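You operate a simulated robot arm through the tools that you are given. There is no shell and no other tool. Be economical: measure what you need, move in short steps, check, and stop when the job is done.

Carry out the task below with a simulated robot arm. There is one attempt and no reset: what you move stays moved.

JOB
Put things in order on the long end of the side counter. At the end: the beige wooden scoop stands where the white juicer cone stood; the white juicer cone stands where the red shaker (marked "CHILLI") stood; the red shaker stands on top of the orange can; the white tea tin is on the silver tray; whatever was shut is shut again. Leave all else as you found it, and nothing knocked over.

It is judged by the outcome, as a careful person would: the job done as asked, and still so three seconds after it is handed in. It fails if anything else is knocked over, pushed out of place, dropped, spilled or broken.

ROBOT AND FRAMES
A 6-joint arm with a two-finger parallel gripper, fixed in place. Base frame: the origin is at the foot of the arm, x ahead of it, y to its left, z up; the work surface is at about z = 0. Lengths are in m, angles in rad, forces in N, time in s.
With the tool pointing down near the work surface it reaches from about 0.18 to 0.46 m from the base axis. Its first joint turns from -1.222 to 1.222 rad. Payload 1.9 kg.
Tool frame: the origin (TCP) lies between the finger pads and is the grasp point; the fingertips stand 0.023 m ahead of it; z points along the fingers, y is the line along which they close. Largest opening 0.094 m; finger width 0.038, thickness 0.01; the body of the gripper, 0.054 by 0.096 m, starts 0.039 m behind the TCP.
Orientation is that of the tool frame in the base frame, as a unit quaternion [w, x, y, z]. With the fingers straight down and closing along the base's y, the tool's x points along the base's -x, its y along +y and its z along -z.

CONTROLS
- The arm moves only by the tool step_arm. Its argument "series" is a list of rows, each an object of numbers (a shift or turn left out is 0, a gripper value left out holds the last): "dx", "dy", "dz": the shift along the tool's x, y, z in m; "wx", "wy", "wz": the turn, a rotation vector about the tool's x, y, z in rad. In form: [{"dx": .., "dy": .., "dz": .., "wx": .., "wy": .., "wz": ..}, ...]. A call has 1 to 10 rows; each row shifts and turns the commanded pose from where the row before left it, along the tool's axes as they then stand. "fingers" is the opening, from 0 (shut) to 1 (fully open), set as the call begins (left out, the last holds). A row lasts 0.2 s, in which the tool goes at most 0.05 m and 0.15 rad; a call with a longer step from one row to the next is refused whole, and so is a gripper value outside its range. A pose out of reach is approached as far as the arm can. The call stops where the force on the tool passes 40 N (or 10 N more than at its start, if that is more) or the arm is blocked; 0.2 s more then pass. The fingers move at their own pace (about 0.108 m/s each) and stop on an object; they squeeze with about 23 N. The grip force told is the motor's: it shows also when the fingers shut on nothing. Time passes only in rows, and 0.2 s behind the last, so rows that do not move let the fingers close. The reply holds the time, the measured pose of the TCP, the force on the tool along the base axes, the opening and the grip force, in the units named above and with some noise.
- Cameras (640 x 400 px; columns grow to the right, rows downward): "scene" is fixed at [0.063, 0.3198, 0.4205]; the picture's right is [-0.69, -0.72, 0.00], its down [-0.45, 0.42, -0.79] and it looks along [0.57, -0.54, -0.62] (base axes); focal length 214 px, centre (320, 200). "wrist" rides on the gripper at [0.086, 0.016, -0.075] in the tool frame; the picture's right is [-0.18, 0.98, 0.00], its down [-0.58, -0.11, -0.81] and it looks along [-0.79, -0.15, 0.59] (tool axes); focal length 243 px, centre (320, 200). There is no depth. A picture from a camera that has moved, and an enlarged one, comes with that camera's place and axes in the base frame and with its lens.
- capture(camera): a new picture of that camera. No time passes.
- close_up(camera, box): a new picture of the part [left, top, right, bottom] of that camera's present view, enlarged. No time passes.
- hand_in(): hands the job in; it is judged then, once.

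Go step by step. Nothing tells you positions but the pictures and the camera data: compare them with the known pose of the tool, close in by small moves and look again before you grip or let go. The budget is 120 turns and 64 pictures, counting those below and the enlarged ones. Unless the task says otherwise, let go and move clear before handing in, and close with one line.

The tools are called as name(argument=value, ...) on one line, values as JSON. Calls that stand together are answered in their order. step_arm: Moves the arm, as the interface text tells. Its arguments: {"type":"object","properties":{"series":{"type":"array"},"fingers":{"type":"number"}},"required":["series"]} The other tools are called the same way: capture (camera) takes a picture; close_up (camera, box) takes an enlarged picture of a part of a camera's view; hand_in () hands the job in.

At the start:

```text
time: 0.0
tool_pos: [0.3276, 0.0391, 0.3241]
ee_rot: [0.001, 0.0, 1.0, 0.001]
ft_force: [0.0, -0.2, -0.4]
grip_width: 0.0941
grip_force: 0.1
```

scene: 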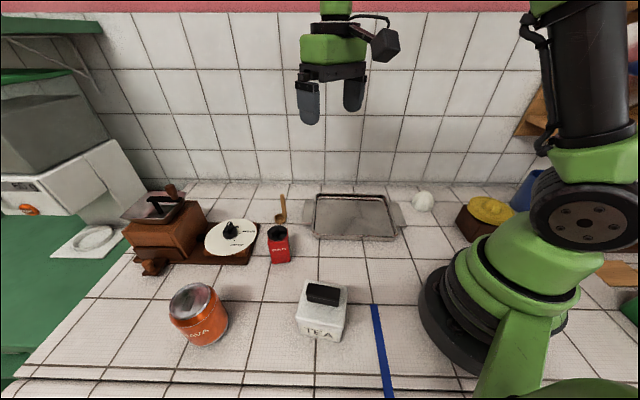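
wrist: 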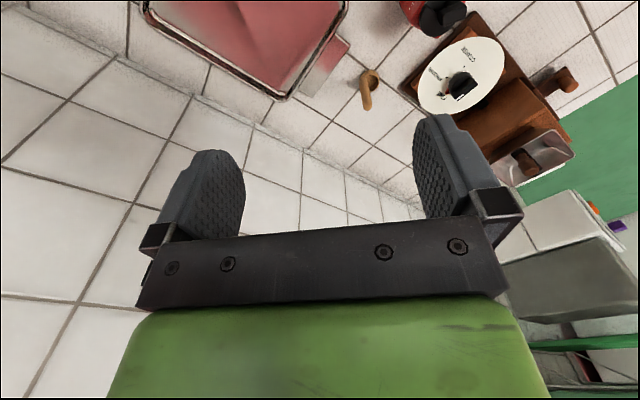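

I see the shaker, tray, tea tin, orange can and grinder; a small white object right of the tray may be the juicer cone. I'll zoom in to identify things before moving.

close_up(camera="scene", box=[240, 170, 440, 295])

close_up(camera="scene", box=[110, 170, 310, 295])

close_up(camera="scene", box=[150, 260, 374, 400])

close_up(camera="scene", box=[400, 140, 640, 290])

```text
3.20 times, centred on (340, 232) of scene
camera zoom: at [0.063, 0.3198, 0.4205], right [-0.69, -0.72, 0.0], down [-0.45, 0.42, -0.79], along [0.57, -0.54, -0.62], focal length 686 px, centre (256, 96)
```

zoom: 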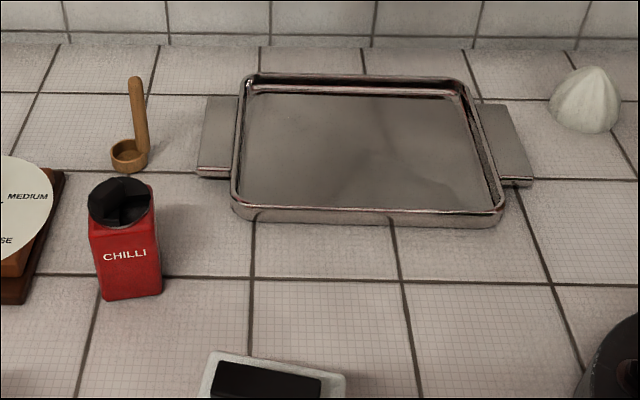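

```text
3.20 times, centred on (210, 232) of scene
camera zoom: at [0.063, 0.3198, 0.4205], right [-0.69, -0.72, 0.0], down [-0.45, 0.42, -0.79], along [0.57, -0.54, -0.62], focal length 686 px, centre (672, 96)
```

zoom: 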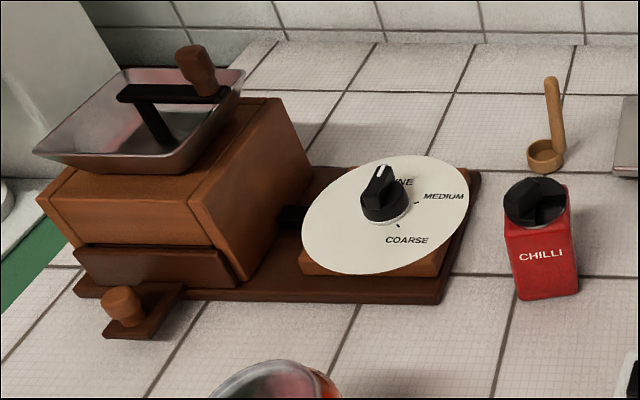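

```text
2.86 times, centred on (262, 330) of scene
camera zoom: at [0.063, 0.3198, 0.4205], right [-0.69, -0.72, 0.0], down [-0.45, 0.42, -0.79], along [0.57, -0.54, -0.62], focal length 613 px, centre (486, -171)
```

zoom: 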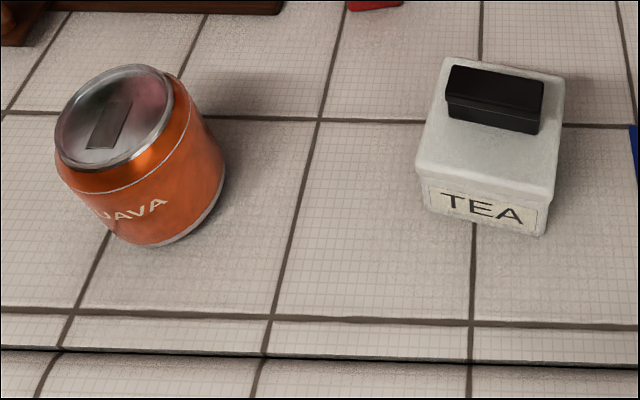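

```text
2.67 times, centred on (520, 215) of scene
camera zoom: at [0.063, 0.3198, 0.4205], right [-0.69, -0.72, 0.0], down [-0.45, 0.42, -0.79], along [0.57, -0.54, -0.62], focal length 572 px, centre (-213, 160)
```

zoom: 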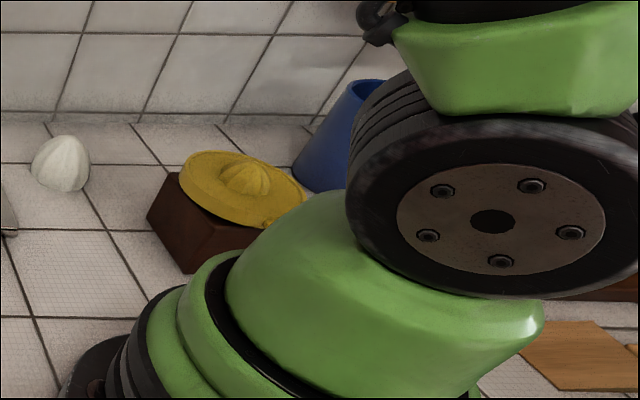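

The scoop's handle stands upright near (0.46, 0.08). The shaker is at about (0.357, 0.167), the can at about (0.318, 0.355), the tea tin at about (0.19, 0.195) and the cone at about (0.21, -0.24). First I'll go above the shaker, turned to match its faces.

step_arm(series=[{"dx": -0.00725, "dy": 0.032, "dz": 0.03}, {"dx": -0.00725, "dy": 0.032, "dz": 0.03}, {"dx": -0.00725, "dy": 0.032, "dz": 0.03}, {"dx": -0.00725, "dy": 0.032, "dz": 0.03}, {"wz": -0.149}, {"wz": -0.149}, {"wz": -0.149}, {"wz": -0.149}, {"wz": -0.149}, {"wz": -0.149}], fingers=0.75)

capture(camera="wrist")

capture(camera="scene")

```text
time: 2.2
tool_pos: [0.357, 0.1667, 0.2058]
ee_rot: [0.001, -0.433, 0.901, 0.0]
ft_force: [0.1, 0.7, -0.3]
grip_width: 0.0704
grip_force: 0.1
```

```text
57 pictures are left
camera wrist: at [0.2898, 0.1093, 0.2785], right [-0.65, 0.76, 0.0], down [0.45, 0.38, 0.81], along [0.61, 0.53, -0.59], focal length 243 px, centre (320, 200)
```

wrist: 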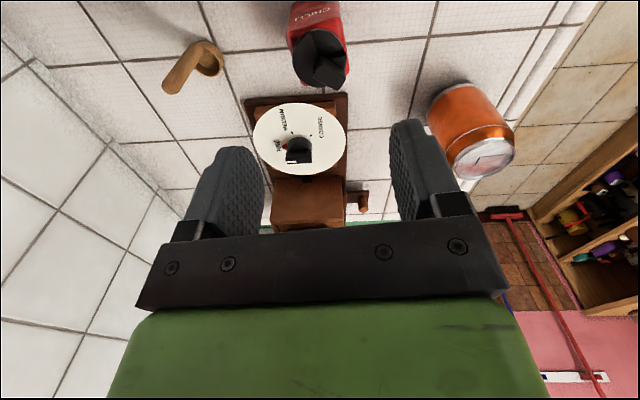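

```text
56 pictures are left
```

scene: 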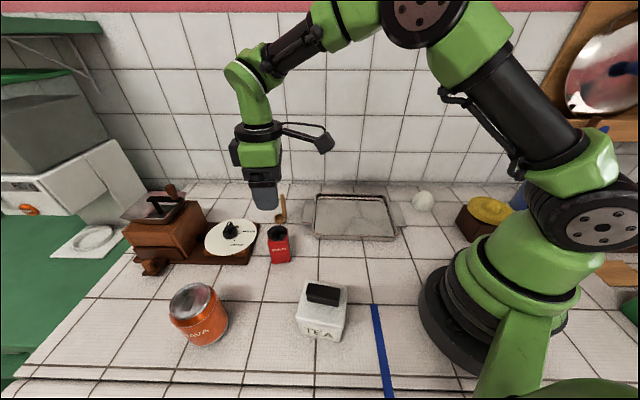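

The shaker's cap lies right under the tool. I'll check its orientation and look at the can in detail.

close_up(camera="wrist", box=[240, 0, 400, 100])

close_up(camera="wrist", box=[400, 60, 560, 210])

```text
4.00 times, centred on (320, 50) of wrist
camera zoom: at [0.2898, 0.1093, 0.2785], right [-0.65, 0.76, 0.0], down [0.45, 0.38, 0.81], along [0.61, 0.53, -0.59], focal length 970 px, centre (320, 800)
```

zoom: 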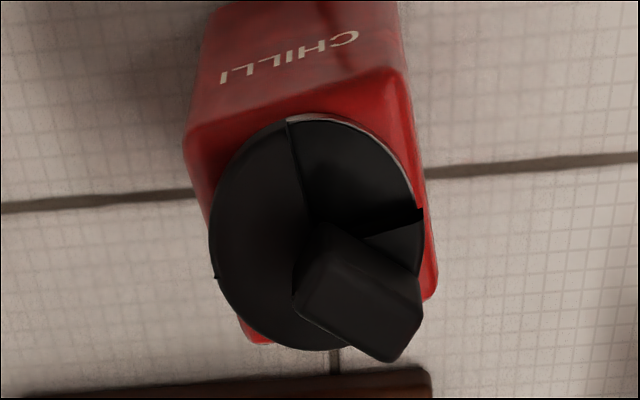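

```text
2.67 times, centred on (480, 135) of wrist
camera zoom: at [0.2898, 0.1093, 0.2785], right [-0.65, 0.76, 0.0], down [0.45, 0.38, 0.81], along [0.61, 0.53, -0.59], focal length 647 px, centre (-107, 373)
```

zoom: 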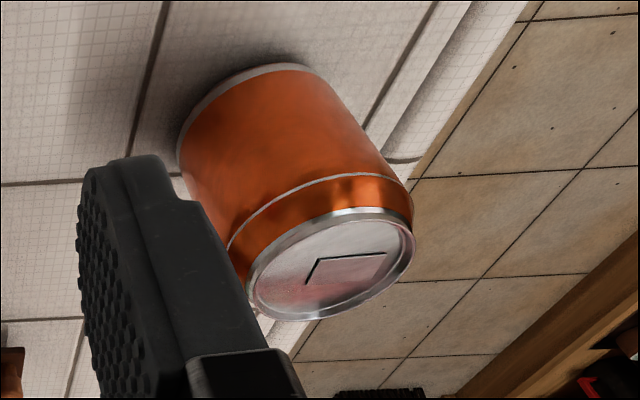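

The shaker body is about 5° off the tool's closing line. I'll correct that and descend partway, then check.

step_arm(series=[{"wz": -0.08}, {"dz": 0.035}, {"dz": 0.035}, {"dz": 0.02}])

capture(camera="wrist")

close_up(camera="scene", box=[200, 150, 360, 290])

```text
time: 3.2
tool_pos: [0.3561, 0.1675, 0.1147]
ee_rot: [0.002, -0.469, 0.883, 0.0]
ft_force: [-0.3, 0.1, 0.2]
grip_width: 0.0707
grip_force: 0.0
```

```text
53 pictures are left
camera wrist: at [0.2955, 0.1047, 0.1883], right [-0.71, 0.7, 0.0], down [0.41, 0.42, 0.81], along [0.57, 0.57, -0.59], focal length 243 px, centre (320, 200)
```

wrist: 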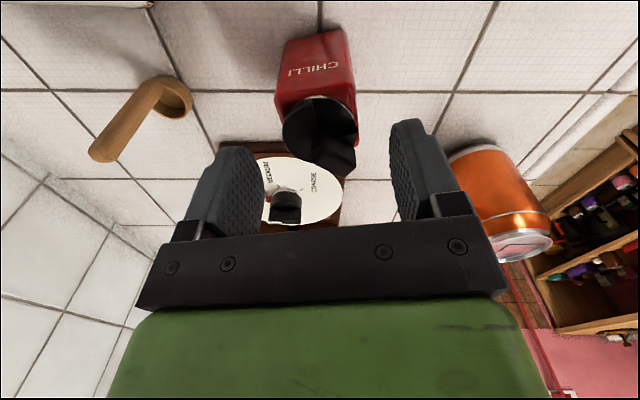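

```text
2.86 times, centred on (280, 220) of scene
camera zoom: at [0.063, 0.3198, 0.4205], right [-0.69, -0.72, 0.0], down [-0.45, 0.42, -0.79], along [0.57, -0.54, -0.62], focal length 613 px, centre (434, 143)
```

zoom: 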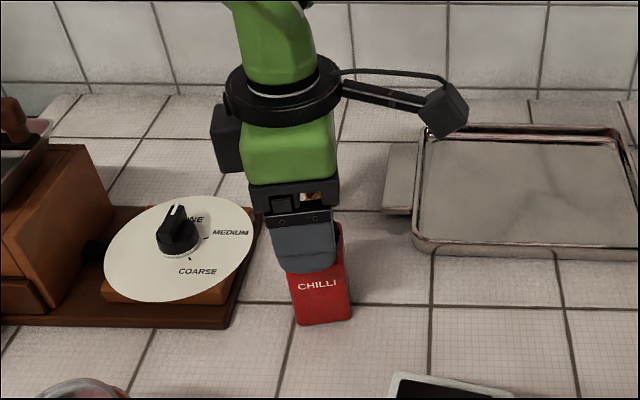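

Well aligned. I'll descend 0.06 and close.

step_arm(series=[{"dz": 0.03}, {"dz": 0.03}])

step_arm(series=[{}, {}], fingers=0.2)

capture(camera="wrist")

```text
time: 3.9
tool_pos: [0.3581, 0.1687, 0.0603]
ee_rot: [0.006, -0.466, 0.885, 0.001]
ft_force: [-5.0, -0.5, 16.0]
grip_width: 0.0707
grip_force: 0.1
stopped in row 2: the force on the tool passed its limit (the readings are from after the stop); the commanded pose is now the measured one
```

```text
time: 4.5
tool_pos: [0.3586, 0.1674, 0.0605]
ee_rot: [0.006, -0.468, 0.884, 0.001]
ft_force: [-4.4, -0.8, 25.0]
grip_width: 0.0439
grip_force: 22.4
```

```text
51 pictures are left
camera wrist: at [0.2959, 0.1062, 0.1329], right [-0.71, 0.71, 0.0], down [0.41, 0.41, 0.81], along [0.58, 0.58, -0.58], focal length 243 px, centre (320, 200)
```

wrist: 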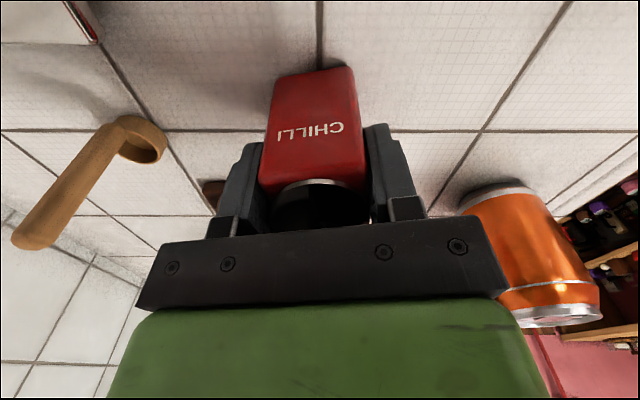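

It gripped at width 0.044, with the body touching the cap, so the shaker is taller than I thought, about 0.1. Its bottom is 0.060 below the TCP. By triangulation the can's top centre is about (0.312, 0.350, 0.101). I'll lift and carry.

step_arm(series=[{"dz": -0.02}, {"dz": -0.04}, {"dz": -0.045}, {"dz": -0.045}, {"dz": -0.04}])

step_arm(series=[{"dx": -0.0314, "dy": 0.0352}, {"dx": -0.0314, "dy": 0.0352}, {"dx": -0.0314, "dy": 0.0352}, {"dx": -0.0314, "dy": 0.0352}, {}])

capture(camera="wrist")

capture(camera="scene")

```text
time: 5.7
tool_pos: [0.356, 0.168, 0.2491]
ee_rot: [0.005, -0.467, 0.884, 0.001]
ft_force: [-0.1, 0.6, -1.7]
grip_width: 0.0439
grip_force: 23.4
```

```text
time: 6.9
tool_pos: [0.2937, 0.3339, 0.2453]
ee_rot: [0.005, -0.467, 0.884, 0.002]
ft_force: [0.6, -1.4, -1.9]
grip_width: 0.0436
grip_force: 22.8
out of reach, approached as far as the arm can: row 4
```

```text
50 pictures are left
camera wrist: at [0.2302, 0.2716, 0.3183], right [-0.71, 0.71, 0.0], down [0.41, 0.41, 0.81], along [0.57, 0.58, -0.58], focal length 243 px, centre (320, 200)
```

wrist: 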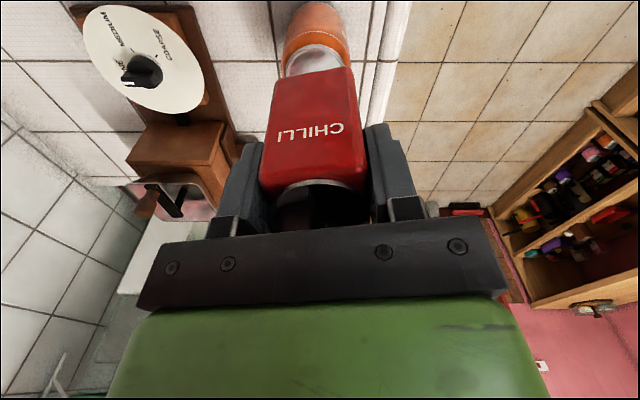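

```text
49 pictures are left
```

scene: 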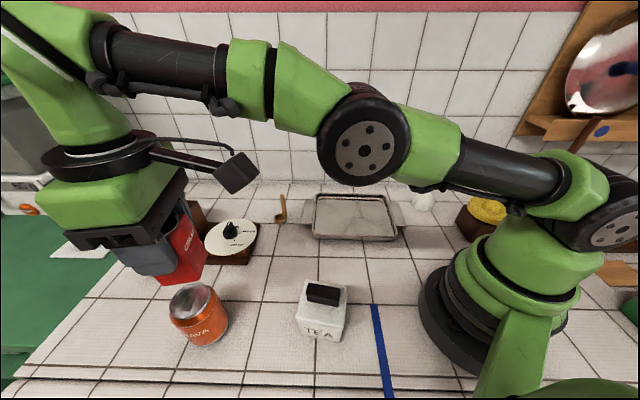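

The arm hit its reach limit at this height. I'll lower to z≈0.20, with the shaker bottom still 4 cm above the can, and see whether it reaches.

step_arm(series=[{"dz": 0.02}, {"dz": 0.02}, {}])

```text
time: 7.7
tool_pos: [0.2943, 0.3336, 0.2064]
ee_rot: [0.005, -0.467, 0.884, 0.002]
ft_force: [-0.3, -0.3, -1.2]
grip_width: 0.0438
grip_force: 22.8
```

step_arm(series=[{"dx": -0.0117, "dy": -0.003}, {"dx": -0.0117, "dy": -0.003}, {}])

capture(camera="wrist")

close_up(camera="scene", box=[80, 180, 300, 360])

```text
time: 8.5
tool_pos: [0.3009, 0.3395, 0.2055]
ee_rot: [0.006, -0.467, 0.884, 0.001]
ft_force: [0.3, -1.0, -1.9]
grip_width: 0.0439
grip_force: 23.0
out of reach, approached as far as the arm can: row 1, 2
```

```text
48 pictures are left
camera wrist: at [0.2378, 0.2767, 0.2778], right [-0.71, 0.71, 0.0], down [0.41, 0.41, 0.81], along [0.57, 0.58, -0.58], focal length 243 px, centre (320, 200)
```

wrist: 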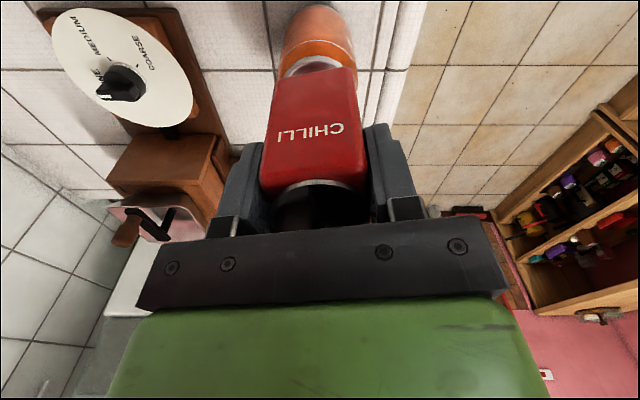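

```text
2.22 times, centred on (190, 270) of scene
camera zoom: at [0.063, 0.3198, 0.4205], right [-0.69, -0.72, 0.0], down [-0.45, 0.42, -0.79], along [0.57, -0.54, -0.62], focal length 477 px, centre (609, 44)
```

zoom: 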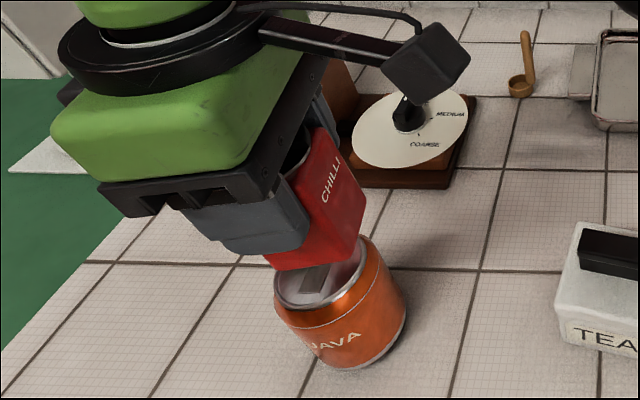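

Laterally it lines up; about 1.7 cm of outward reach is missing. I'll lower a bit and tilt the fingers outward by about 3° to gain reach, then extend.

step_arm(series=[{"dz": 0.015}, {"dz": 0.015}, {"wy": -0.06}, {"dx": -0.0085, "dy": -0.0023}, {"dx": -0.0085, "dy": -0.0022}, {}])

capture(camera="wrist")

close_up(camera="scene", box=[100, 220, 260, 360])

```text
time: 9.9
tool_pos: [0.3138, 0.3503, 0.1764]
ee_rot: [0.031, -0.466, 0.884, 0.016]
ft_force: [0.5, -0.5, -0.5]
grip_width: 0.0437
grip_force: 23.1
```

```text
46 pictures are left
camera wrist: at [0.2483, 0.284, 0.2439], right [-0.71, 0.71, 0.01], down [0.38, 0.37, 0.85], along [0.59, 0.6, -0.53], focal length 243 px, centre (320, 200)
```

wrist: 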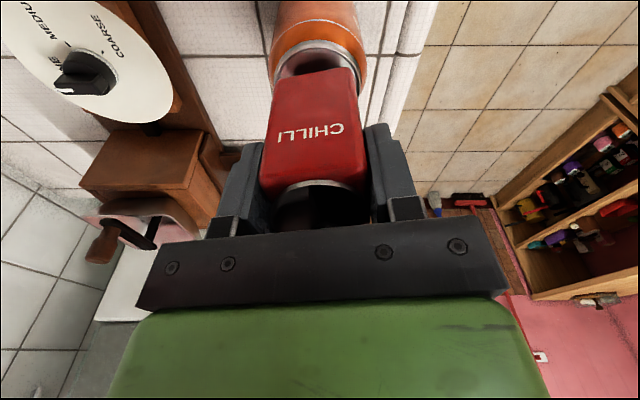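

```text
2.86 times, centred on (180, 290) of scene
camera zoom: at [0.063, 0.3198, 0.4205], right [-0.69, -0.72, 0.0], down [-0.45, 0.42, -0.79], along [0.57, -0.54, -0.62], focal length 613 px, centre (720, -57)
```

zoom: 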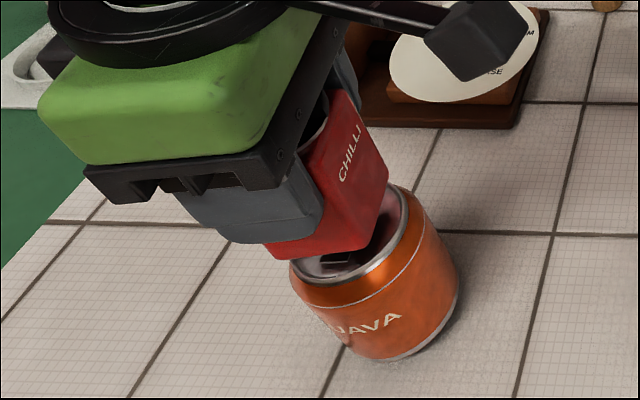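

The shaker's bottom centre is over the can's centre to within about 2 mm. I'll lower slowly until it touches.

step_arm(series=[{"dz": 0.005}, {"dz": 0.005}, {"dz": 0.003}, {}])

close_up(camera="scene", box=[100, 220, 260, 360])

```text
time: 10.9
tool_pos: [0.3136, 0.352, 0.1649]
ee_rot: [0.033, -0.466, 0.884, 0.016]
ft_force: [-3.2, -3.4, 24.9]
grip_width: 0.0437
grip_force: 22.9
```

```text
2.86 times, centred on (180, 290) of scene
camera zoom: at [0.0629, 0.3198, 0.4206], right [-0.69, -0.72, 0.0], down [-0.45, 0.42, -0.79], along [0.57, -0.54, -0.62], focal length 613 px, centre (720, -57)
```

zoom: 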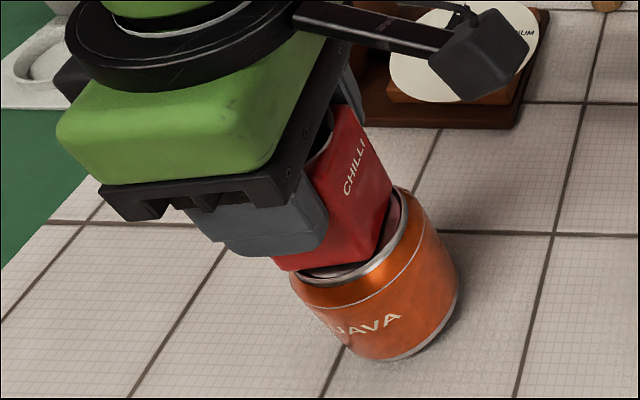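

Contact is confirmed (25 N up). I'll ease off slightly and open just enough to release.

step_arm(series=[{"dz": -0.0015}, {}])

step_arm(series=[{}, {}], fingers=0.65)

close_up(camera="scene", box=[100, 220, 260, 360])

capture(camera="wrist")

```text
time: 11.5
tool_pos: [0.3136, 0.3523, 0.1646]
ee_rot: [0.033, -0.466, 0.884, 0.016]
ft_force: [-0.7, 0.3, 14.2]
grip_width: 0.0437
grip_force: 22.7
```

```text
time: 12.1
tool_pos: [0.315, 0.3508, 0.1661]
ee_rot: [0.033, -0.467, 0.884, 0.016]
ft_force: [1.5, 0.7, 11.2]
grip_width: 0.0611
grip_force: 0.2
```

```text
2.86 times, centred on (180, 290) of scene
camera zoom: at [0.063, 0.3198, 0.4205], right [-0.69, -0.72, 0.0], down [-0.45, 0.42, -0.79], along [0.57, -0.54, -0.62], focal length 613 px, centre (720, -57)
```

zoom: 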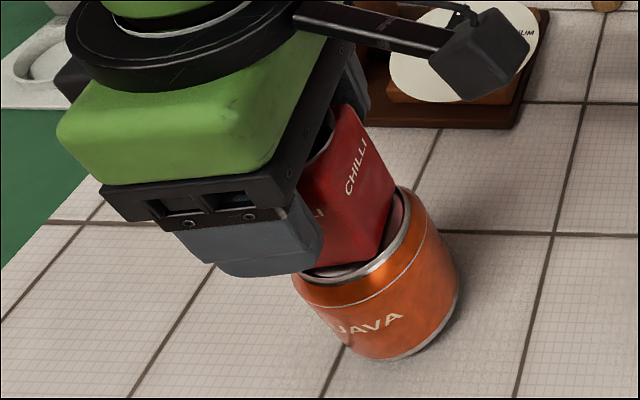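

```text
42 pictures are left
camera wrist: at [0.249, 0.2853, 0.2326], right [-0.71, 0.71, 0.01], down [0.38, 0.37, 0.85], along [0.59, 0.6, -0.53], focal length 243 px, centre (320, 200)
```

wrist: 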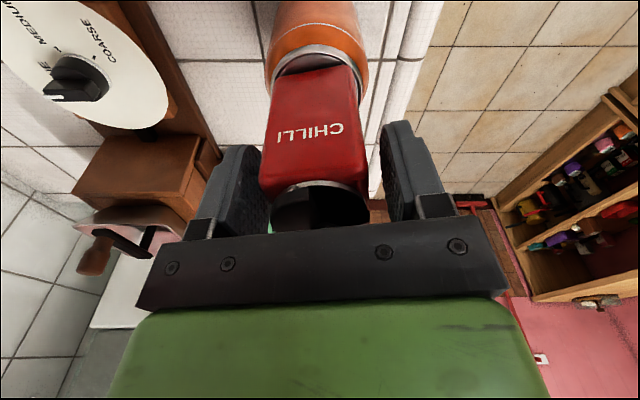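

Released; the gripper body still touches the cap. I'll lift straight off along the tool axis.

step_arm(series=[{"dz": -0.006}, {"dz": -0.014}, {"dz": -0.03}, {"dz": -0.04}, {"dx": 0.03, "dz": -0.02}, {}])

capture(camera="scene")

capture(camera="wrist")

```text
time: 13.5
tool_pos: [0.2802, 0.3151, 0.269]
ee_rot: [0.033, -0.467, 0.884, 0.015]
ft_force: [0.0, -0.2, -0.7]
grip_width: 0.0612
grip_force: 0.1
out of reach, approached as far as the arm can: row 3, 4
```

```text
41 pictures are left
```

scene: 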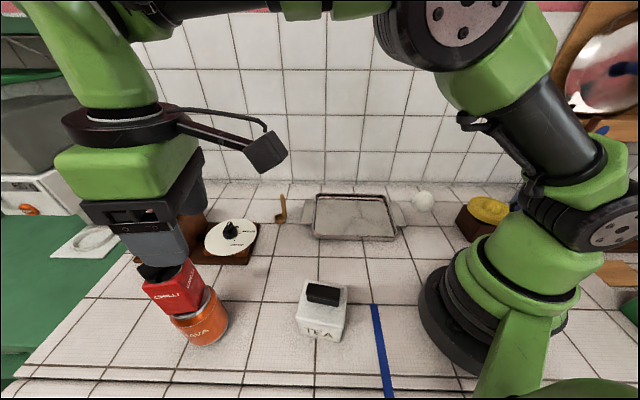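

```text
40 pictures are left
camera wrist: at [0.2149, 0.25, 0.3359], right [-0.71, 0.71, 0.01], down [0.38, 0.37, 0.85], along [0.59, 0.6, -0.53], focal length 243 px, centre (320, 200)
```

wrist: 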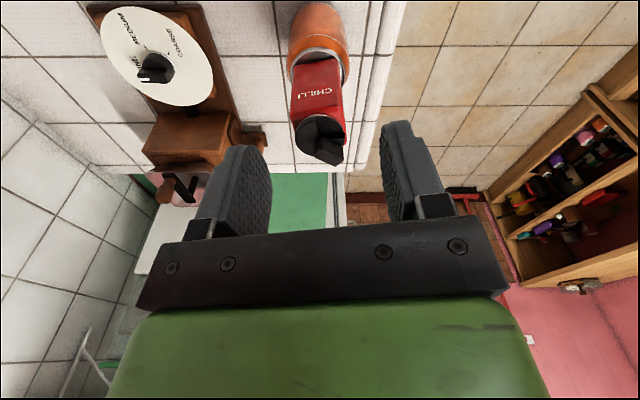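

The shaker stands on the can. Next is the cone: I'll level the tool and swing over to it.

step_arm(series=[{"wy": 0.06}, {"dx": 0.0418, "dy": -0.0211}, {"dx": 0.0418, "dy": -0.0211}, {"dx": 0.0418, "dy": -0.0211}, {"dx": 0.0418, "dy": -0.0211}, {"dx": 0.0418, "dy": -0.0211}, {"dx": 0.0418, "dy": -0.0211}, {"dx": 0.0418, "dy": -0.0211}, {"dx": 0.0418, "dy": -0.0211}, {"dx": 0.0418, "dy": -0.0211}])

step_arm(series=[{"dx": 0.0418, "dy": -0.0211}, {"wz": 0.147}, {"wz": 0.147}, {"wz": 0.147}, {"wz": 0.147}, {"wz": 0.147}, {"wz": 0.147}, {"wz": 0.147}, {"wz": 0.147}, {"wz": 0.147}])

capture(camera="wrist")

capture(camera="scene")

```text
time: 15.7
tool_pos: [0.2246, -0.1024, 0.2656]
ee_rot: [0.006, -0.467, 0.884, 0.001]
ft_force: [0.2, 0.1, -0.5]
grip_width: 0.061
grip_force: 0.1
```

```text
time: 17.9
tool_pos: [0.2204, -0.1484, 0.2646]
ee_rot: [0.003, 0.175, 0.985, 0.004]
ft_force: [-0.4, -0.5, -0.4]
grip_width: 0.0609
grip_force: 0.1
```

```text
39 pictures are left
camera wrist: at [0.1428, -0.1031, 0.3381], right [0.51, 0.86, 0.01], down [0.5, -0.31, 0.81], along [0.7, -0.41, -0.59], focal length 243 px, centre (320, 200)
```

wrist: 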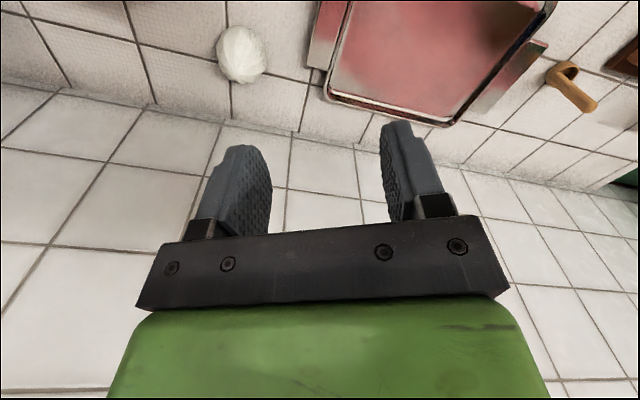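

```text
38 pictures are left
```

scene: 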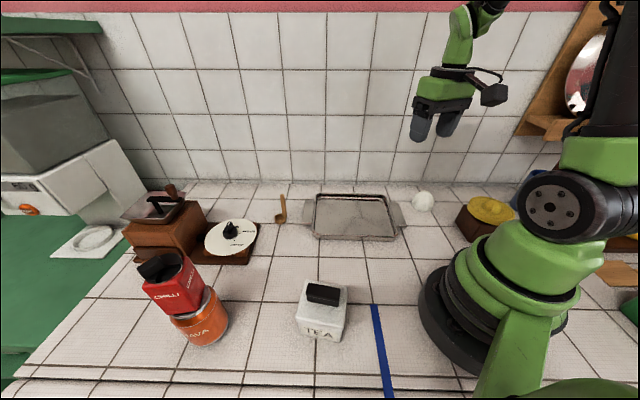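

The cone triangulates to about (0.213, -0.249). I'll move over it and descend partway.

step_arm(series=[{"dx": -0.0092, "dy": -0.0323}, {"dx": -0.0092, "dy": -0.0323}, {"dx": -0.0092, "dy": -0.0323}, {"dz": 0.045}, {"dz": 0.045}, {"dz": 0.045}, {}], fingers=0.9)

capture(camera="wrist")

close_up(camera="scene", box=[350, 130, 510, 240])

```text
time: 19.5
tool_pos: [0.2128, -0.2492, 0.1302]
ee_rot: [0.003, 0.175, 0.985, 0.006]
ft_force: [-0.7, 0.2, -0.2]
grip_width: 0.0845
grip_force: 0.1
```

```text
37 pictures are left
camera wrist: at [0.136, -0.203, 0.2024], right [0.51, 0.86, 0.01], down [0.5, -0.31, 0.81], along [0.7, -0.41, -0.59], focal length 243 px, centre (320, 200)
```

wrist: 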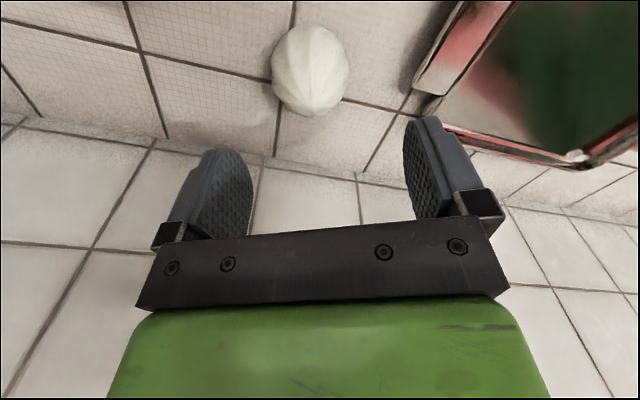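

```text
3.64 times, centred on (430, 185) of scene
camera zoom: at [0.063, 0.3198, 0.4205], right [-0.69, -0.72, 0.0], down [-0.45, 0.42, -0.79], along [0.57, -0.54, -0.62], focal length 780 px, centre (-80, 254)
```

zoom: 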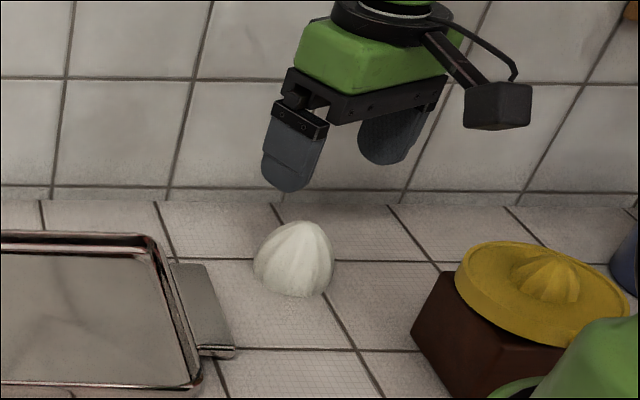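

The cone is about 6 cm wide and my estimate is a few millimetres off. I'll correct, open fully and come lower to check.

step_arm(series=[{"dx": -0.003, "dy": -0.0079}, {"dz": 0.03}, {"dz": 0.02}, {}], fingers=1.0)

capture(camera="wrist")

close_up(camera="scene", box=[370, 150, 470, 220])

```text
time: 20.5
tool_pos: [0.2142, -0.2563, 0.0792]
ee_rot: [0.004, 0.174, 0.985, 0.004]
ft_force: [-0.7, 0.4, -0.2]
grip_width: 0.0938
grip_force: 0.1
```

```text
35 pictures are left
camera wrist: at [0.137, -0.2108, 0.152], right [0.51, 0.86, 0.01], down [0.5, -0.31, 0.81], along [0.7, -0.41, -0.59], focal length 243 px, centre (320, 200)
```

wrist: 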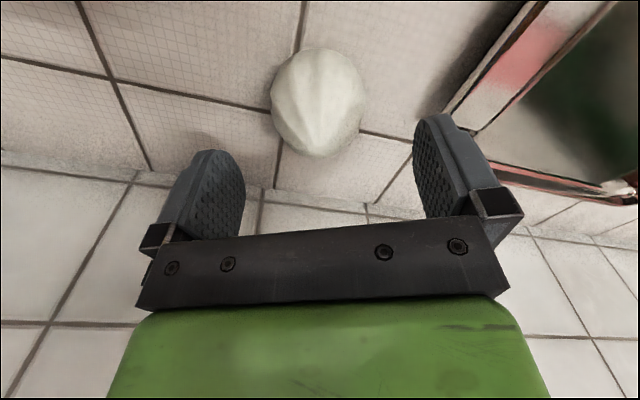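

```text
5.71 times, centred on (420, 185) of scene
camera zoom: at [0.063, 0.3198, 0.4205], right [-0.69, -0.72, 0.0], down [-0.45, 0.42, -0.79], along [0.57, -0.54, -0.62], focal length 1226 px, centre (-251, 286)
```

zoom: 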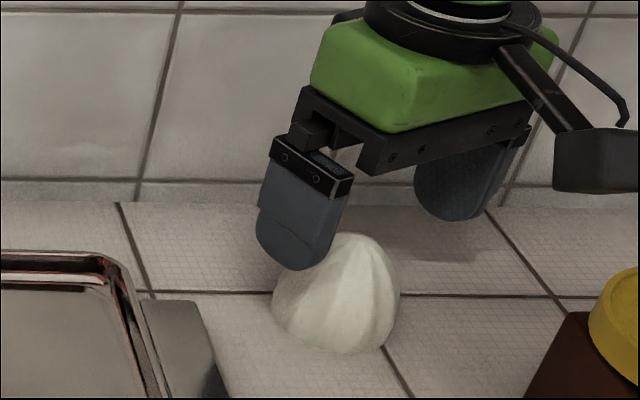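

The cone is centred laterally and about 6 mm too far ahead. The tray handle is close to the right finger, so I'll turn 15° away and narrow the opening slightly before going down.

step_arm(series=[{"dx": -0.006}, {"wz": -0.14}, {"wz": -0.14}, {}], fingers=0.9)

step_arm(series=[{"dz": 0.02}, {"dz": 0.018}, {}])

capture(camera="wrist")

```text
time: 21.5
tool_pos: [0.2183, -0.2567, 0.0791]
ee_rot: [0.003, 0.035, 0.999, 0.004]
ft_force: [-0.3, 0.1, 0.8]
grip_width: 0.0846
grip_force: 0.1
```

```text
time: 22.3
tool_pos: [0.2183, -0.2569, 0.0408]
ee_rot: [0.004, 0.035, 0.999, 0.004]
ft_force: [-0.2, 0.1, 0.8]
grip_width: 0.0846
grip_force: 0.0
```

```text
33 pictures are left
camera wrist: at [0.1331, -0.2357, 0.1138], right [0.25, 0.97, 0.01], down [0.57, -0.15, 0.81], along [0.79, -0.2, -0.59], focal length 243 px, centre (320, 200)
```

wrist: 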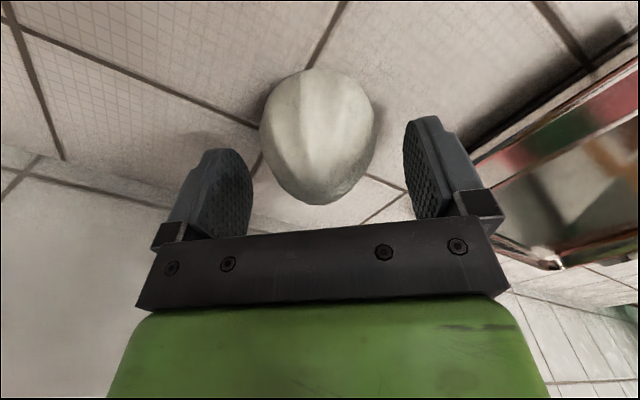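

Centred between the fingers. I'll lower the last bit and close.

step_arm(series=[{"dz": 0.007}, {"dz": 0.006}, {}])

step_arm(series=[{}, {}, {}], fingers=0.4)

capture(camera="wrist")

```text
time: 23.1
tool_pos: [0.2192, -0.2577, 0.0266]
ee_rot: [0.003, 0.036, 0.999, 0.004]
ft_force: [0.5, -0.2, 0.0]
grip_width: 0.0844
grip_force: 0.2
```

```text
time: 23.9
tool_pos: [0.2202, -0.2588, 0.0275]
ee_rot: [0.004, 0.035, 0.999, 0.004]
ft_force: [-0.4, -0.8, -0.5]
grip_width: 0.0595
grip_force: 23.0
```

```text
32 pictures are left
camera wrist: at [0.1336, -0.2355, 0.101], right [0.25, 0.97, 0.01], down [0.57, -0.16, 0.81], along [0.79, -0.2, -0.59], focal length 243 px, centre (320, 200)
```

wrist: 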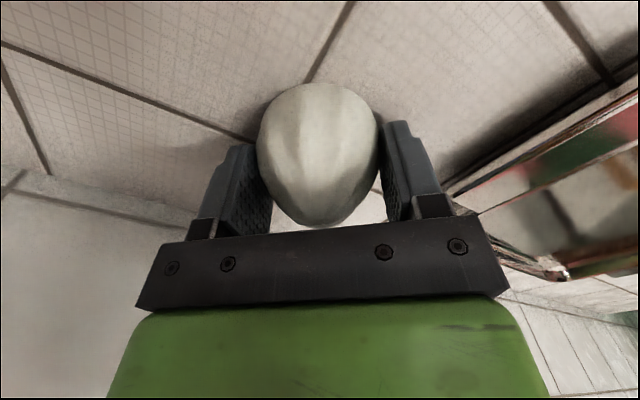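

The cone is held (0.0595) and its old place is (0.219, -0.258). I'll lift and carry it over the tray toward the shaker's old place (0.358, 0.168).

step_arm(series=[{"dz": -0.02}, {"dz": -0.04}, {"dz": -0.045}, {"dz": -0.045}, {"dz": -0.025}])

step_arm(series=[{"dx": -0.0108, "dy": 0.0435}, {"dx": -0.0108, "dy": 0.0435}, {"dx": -0.0108, "dy": 0.0435}, {"dx": -0.0108, "dy": 0.0435}, {"dx": -0.0108, "dy": 0.0435}, {"dx": -0.0108, "dy": 0.0435}, {"dx": -0.0108, "dy": 0.0435}, {"dx": -0.0108, "dy": 0.0435}, {"dx": -0.0108, "dy": 0.0435}, {"dx": -0.0108, "dy": 0.0435}])

step_arm(series=[{"wz": -0.145}, {"wz": -0.145}, {"wz": -0.145}, {"wz": -0.145}, {"wz": -0.145}, {"wz": -0.145}, {}])

capture(camera="wrist")

```text
time: 25.1
tool_pos: [0.2182, -0.2595, 0.2028]
ee_rot: [0.003, 0.036, 0.999, 0.005]
ft_force: [0.5, 1.1, -0.4]
grip_width: 0.0595
grip_force: 23.3
```

```text
time: 27.3
tool_pos: [0.3564, 0.167, 0.2077]
ee_rot: [0.003, 0.036, 0.999, 0.002]
ft_force: [-0.6, -0.9, -0.9]
grip_width: 0.0592
grip_force: 22.9
```

```text
time: 28.9
tool_pos: [0.357, 0.1667, 0.2061]
ee_rot: [0.005, -0.39, 0.921, 0.001]
ft_force: [-0.8, -0.1, -0.8]
grip_width: 0.0595
grip_force: 23.0
```

```text
31 pictures are left
camera wrist: at [0.2839, 0.1163, 0.2798], right [-0.58, 0.82, 0.0], down [0.48, 0.34, 0.81], along [0.66, 0.47, -0.58], focal length 243 px, centre (320, 200)
```

wrist: 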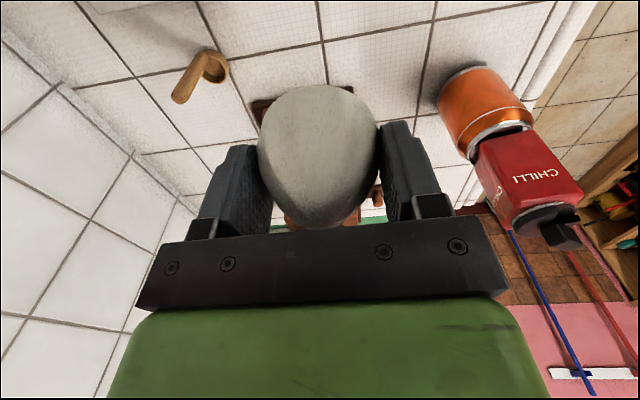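

Lowering to the shaker's old place.

step_arm(series=[{"dx": -0.001, "dz": 0.045}, {"dz": 0.045}, {"dz": 0.04}, {"dz": 0.03}, {"dz": 0.008}, {"dz": 0.006}, {"dz": 0.003}, {}])

close_up(camera="scene", box=[200, 180, 360, 290])

```text
time: 30.7
tool_pos: [0.3586, 0.169, 0.0296]
ee_rot: [0.005, -0.389, 0.921, 0.002]
ft_force: [0.3, 0.1, -0.7]
grip_width: 0.0591
grip_force: 23.0
```

```text
3.64 times, centred on (280, 235) of scene
camera zoom: at [0.063, 0.3198, 0.4205], right [-0.69, -0.72, 0.0], down [-0.45, 0.42, -0.79], along [0.57, -0.54, -0.62], focal length 780 px, centre (466, 73)
```

zoom: 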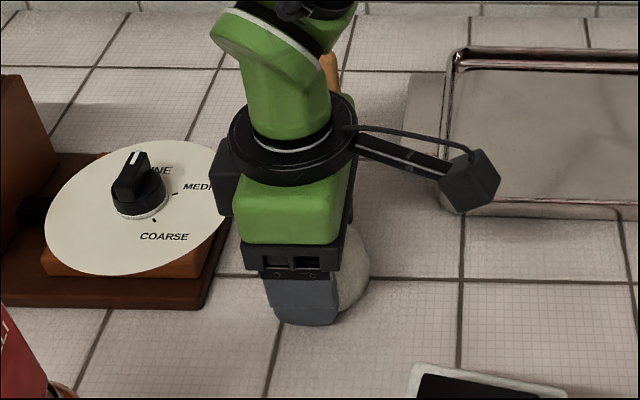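

step_arm(series=[{"dz": 0.0015}, {"dz": 0.0015}, {}])

```text
time: 31.5
tool_pos: [0.3592, 0.1705, 0.0282]
ee_rot: [0.005, -0.389, 0.921, 0.001]
ft_force: [-1.2, -0.8, 10.0]
grip_width: 0.0588
grip_force: 23.0
```

Contact made. Releasing and lifting.

step_arm(series=[{}, {}], fingers=0.85)

step_arm(series=[{"dz": -0.015}, {"dz": -0.03}, {"dz": -0.045}, {"dz": -0.045}, {"dz": -0.03}, {}])

capture(camera="wrist")

capture(camera="scene")

```text
time: 32.1
tool_pos: [0.3581, 0.1702, 0.0261]
ee_rot: [0.005, -0.39, 0.921, 0.002]
ft_force: [0.2, -0.6, -0.1]
grip_width: 0.08
grip_force: 0.0
```

```text
time: 33.5
tool_pos: [0.3566, 0.1687, 0.1922]
ee_rot: [0.005, -0.389, 0.921, 0.001]
ft_force: [-0.6, -0.7, 0.4]
grip_width: 0.0798
grip_force: 0.0
```

```text
29 pictures are left
camera wrist: at [0.2836, 0.1183, 0.2649], right [-0.58, 0.82, 0.0], down [0.48, 0.34, 0.81], along [0.66, 0.47, -0.58], focal length 243 px, centre (320, 200)
```

wrist: 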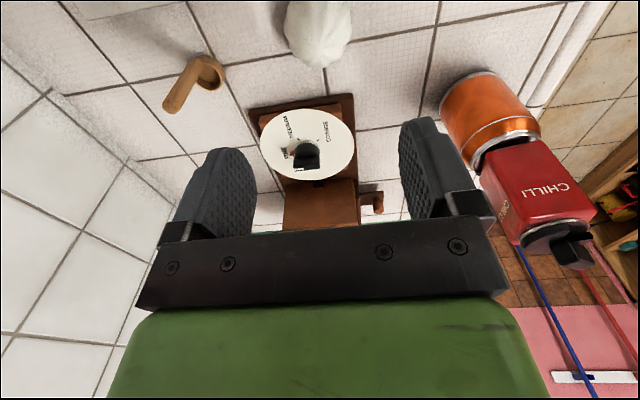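

```text
28 pictures are left
```

scene: 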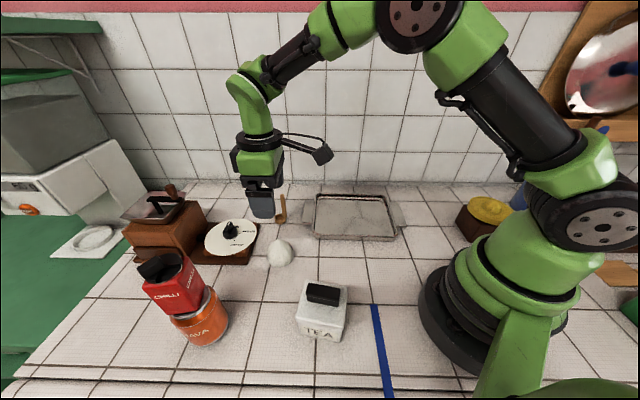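

The cone now stands on the shaker's spot. The scoop's upright handle top is around (0.46, 0.082, 0.073), so I'll approach above it, slightly tilted outward for reach.

step_arm(series=[{"wz": 0.15}, {"wz": 0.15}, {"wz": 0.15}, {"wz": 0.15}, {"dx": -0.0238, "dy": -0.0334}, {"dx": -0.0238, "dy": -0.0334}, {"dx": -0.0238, "dy": -0.0334}, {"dz": 0.03}, {"wy": -0.1}, {}], fingers=0.5)

capture(camera="wrist")

close_up(camera="scene", box=[220, 130, 348, 250])

```text
time: 35.7
tool_pos: [0.4473, 0.0846, 0.1624]
ee_rot: [0.054, -0.1, 0.994, 0.008]
ft_force: [-0.2, 0.1, 0.3]
grip_width: 0.047
grip_force: 0.0
```

```text
27 pictures are left
camera wrist: at [0.3518, 0.0819, 0.2259], right [-0.02, 1.0, 0.03], down [0.5, -0.01, 0.86], along [0.86, 0.03, -0.5], focal length 243 px, centre (320, 200)
```

wrist: 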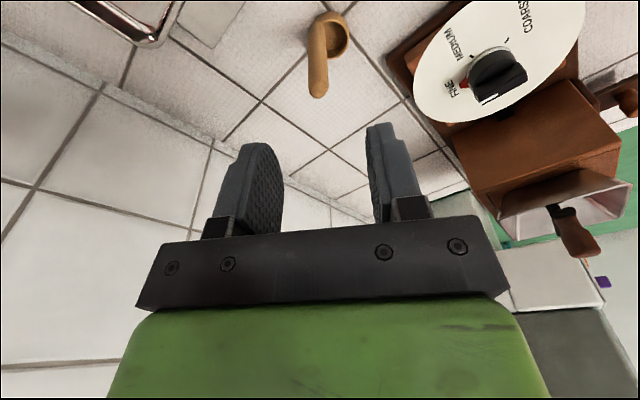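

```text
3.33 times, centred on (284, 190) of scene
camera zoom: at [0.063, 0.3198, 0.4205], right [-0.69, -0.72, 0.0], down [-0.45, 0.42, -0.79], along [0.57, -0.54, -0.62], focal length 715 px, centre (440, 233)
```

zoom: 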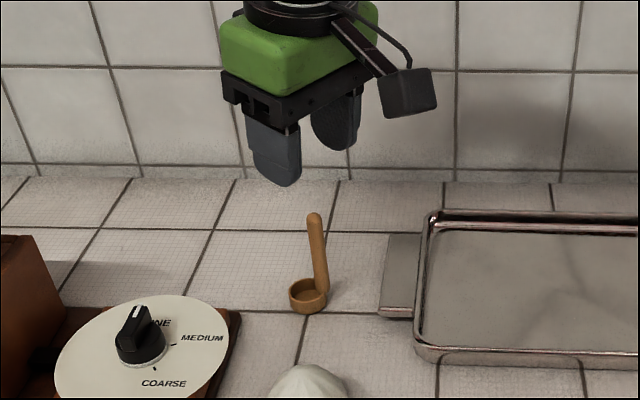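

The handle lies straight ahead along the tool axis, leaning slightly outward at the top. I'll move down along the tool axis around it.

step_arm(series=[{"dz": 0.035}, {"dz": 0.035}, {"dz": 0.025}, {"dz": 0.015}, {}])

capture(camera="wrist")

```text
time: 36.9
tool_pos: [0.459, 0.0883, 0.0536]
ee_rot: [0.054, -0.099, 0.994, 0.009]
ft_force: [0.0, -0.3, 3.9]
grip_width: 0.0469
grip_force: 0.2
```

```text
25 pictures are left
camera wrist: at [0.363, 0.0858, 0.1176], right [-0.02, 1.0, 0.03], down [0.5, -0.01, 0.86], along [0.86, 0.03, -0.5], focal length 243 px, centre (320, 200)
```

wrist: 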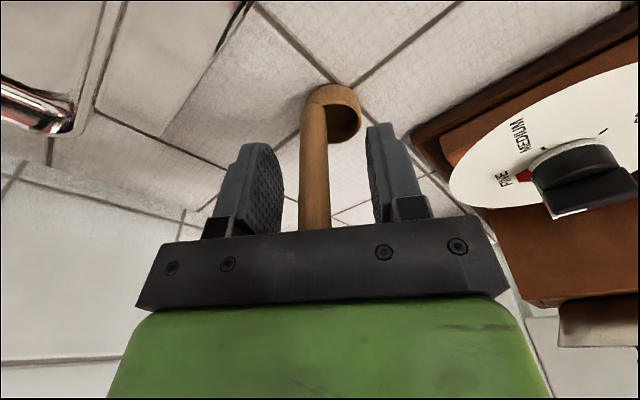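

The handle is between the fingers. There's slight contact above, so I'll back up 3 mm and then close.

step_arm(series=[{"dz": -0.003}, {}])

step_arm(series=[{}, {}, {}], fingers=0.0)

capture(camera="wrist")

```text
time: 37.5
tool_pos: [0.4582, 0.0875, 0.0566]
ee_rot: [0.055, -0.099, 0.994, 0.008]
ft_force: [0.3, -0.5, 0.3]
grip_width: 0.0469
grip_force: 0.1
```

```text
time: 38.3
tool_pos: [0.458, 0.0884, 0.0561]
ee_rot: [0.054, -0.1, 0.993, 0.008]
ft_force: [0.1, -0.7, 0.3]
grip_width: 0.017
grip_force: 22.8
```

```text
24 pictures are left
camera wrist: at [0.3627, 0.0852, 0.1203], right [-0.02, 1.0, 0.03], down [0.5, -0.01, 0.86], along [0.86, 0.03, -0.5], focal length 243 px, centre (320, 200)
```

wrist: 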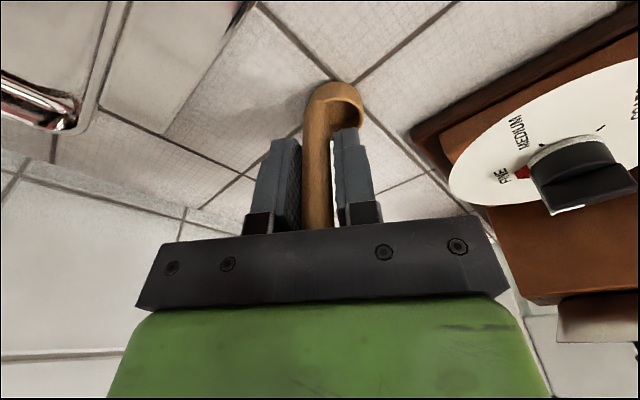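

Gripped at 0.017. I'll lift straight up and carry the scoop to the cone's old place, keeping the orientation.

step_arm(series=[{"dx": -0.001, "dz": -0.01}, {"dx": -0.003, "dz": -0.03}, {"dx": -0.0045, "dz": -0.045}, {"dx": -0.0045, "dz": -0.044}, {}])

step_arm(series=[{"dx": 0.0301, "dy": -0.0301, "dz": -0.003}, {"dx": 0.0301, "dy": -0.0301, "dz": -0.003}, {"dx": 0.0301, "dy": -0.0301, "dz": -0.003}, {"dx": 0.0301, "dy": -0.0301, "dz": -0.003}, {"dx": 0.0301, "dy": -0.0301, "dz": -0.003}, {"dx": 0.0301, "dy": -0.0301, "dz": -0.003}, {"dx": 0.0301, "dy": -0.0301, "dz": -0.003}, {"dx": 0.0301, "dy": -0.0301, "dz": -0.003}, {"dx": 0.0301, "dy": -0.0301, "dz": -0.003}, {"dx": 0.0301, "dy": -0.0301, "dz": -0.003}])

capture(camera="wrist")

close_up(camera="scene", box=[340, 90, 500, 230])

```text
time: 39.5
tool_pos: [0.4576, 0.0872, 0.1852]
ee_rot: [0.054, -0.1, 0.994, 0.009]
ft_force: [0.3, 0.2, 0.5]
grip_width: 0.0172
grip_force: 23.5
```

```text
time: 41.7
tool_pos: [0.2202, -0.2675, 0.1806]
ee_rot: [0.054, -0.1, 0.994, 0.009]
ft_force: [-0.2, 0.3, -0.1]
grip_width: 0.0168
grip_force: 23.0
```

```text
23 pictures are left
camera wrist: at [0.1241, -0.2709, 0.2452], right [-0.02, 1.0, 0.03], down [0.5, -0.01, 0.86], along [0.86, 0.03, -0.5], focal length 243 px, centre (320, 200)
```

wrist: 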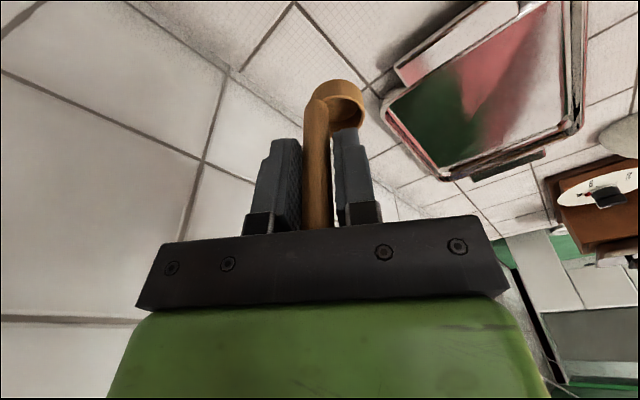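

```text
2.86 times, centred on (420, 160) of scene
camera zoom: at [0.063, 0.3199, 0.4205], right [-0.69, -0.72, 0.0], down [-0.45, 0.42, -0.79], along [0.57, -0.54, -0.62], focal length 613 px, centre (34, 314)
```

zoom: 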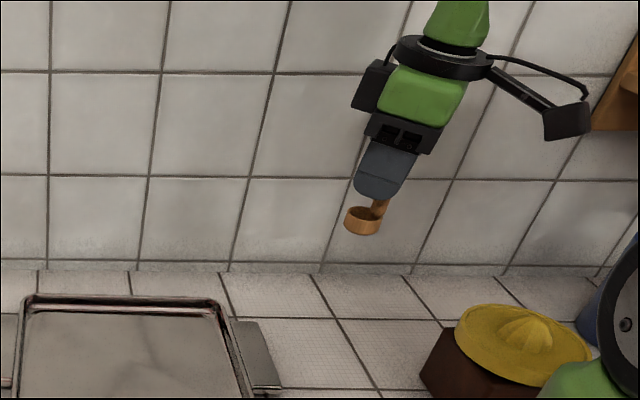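

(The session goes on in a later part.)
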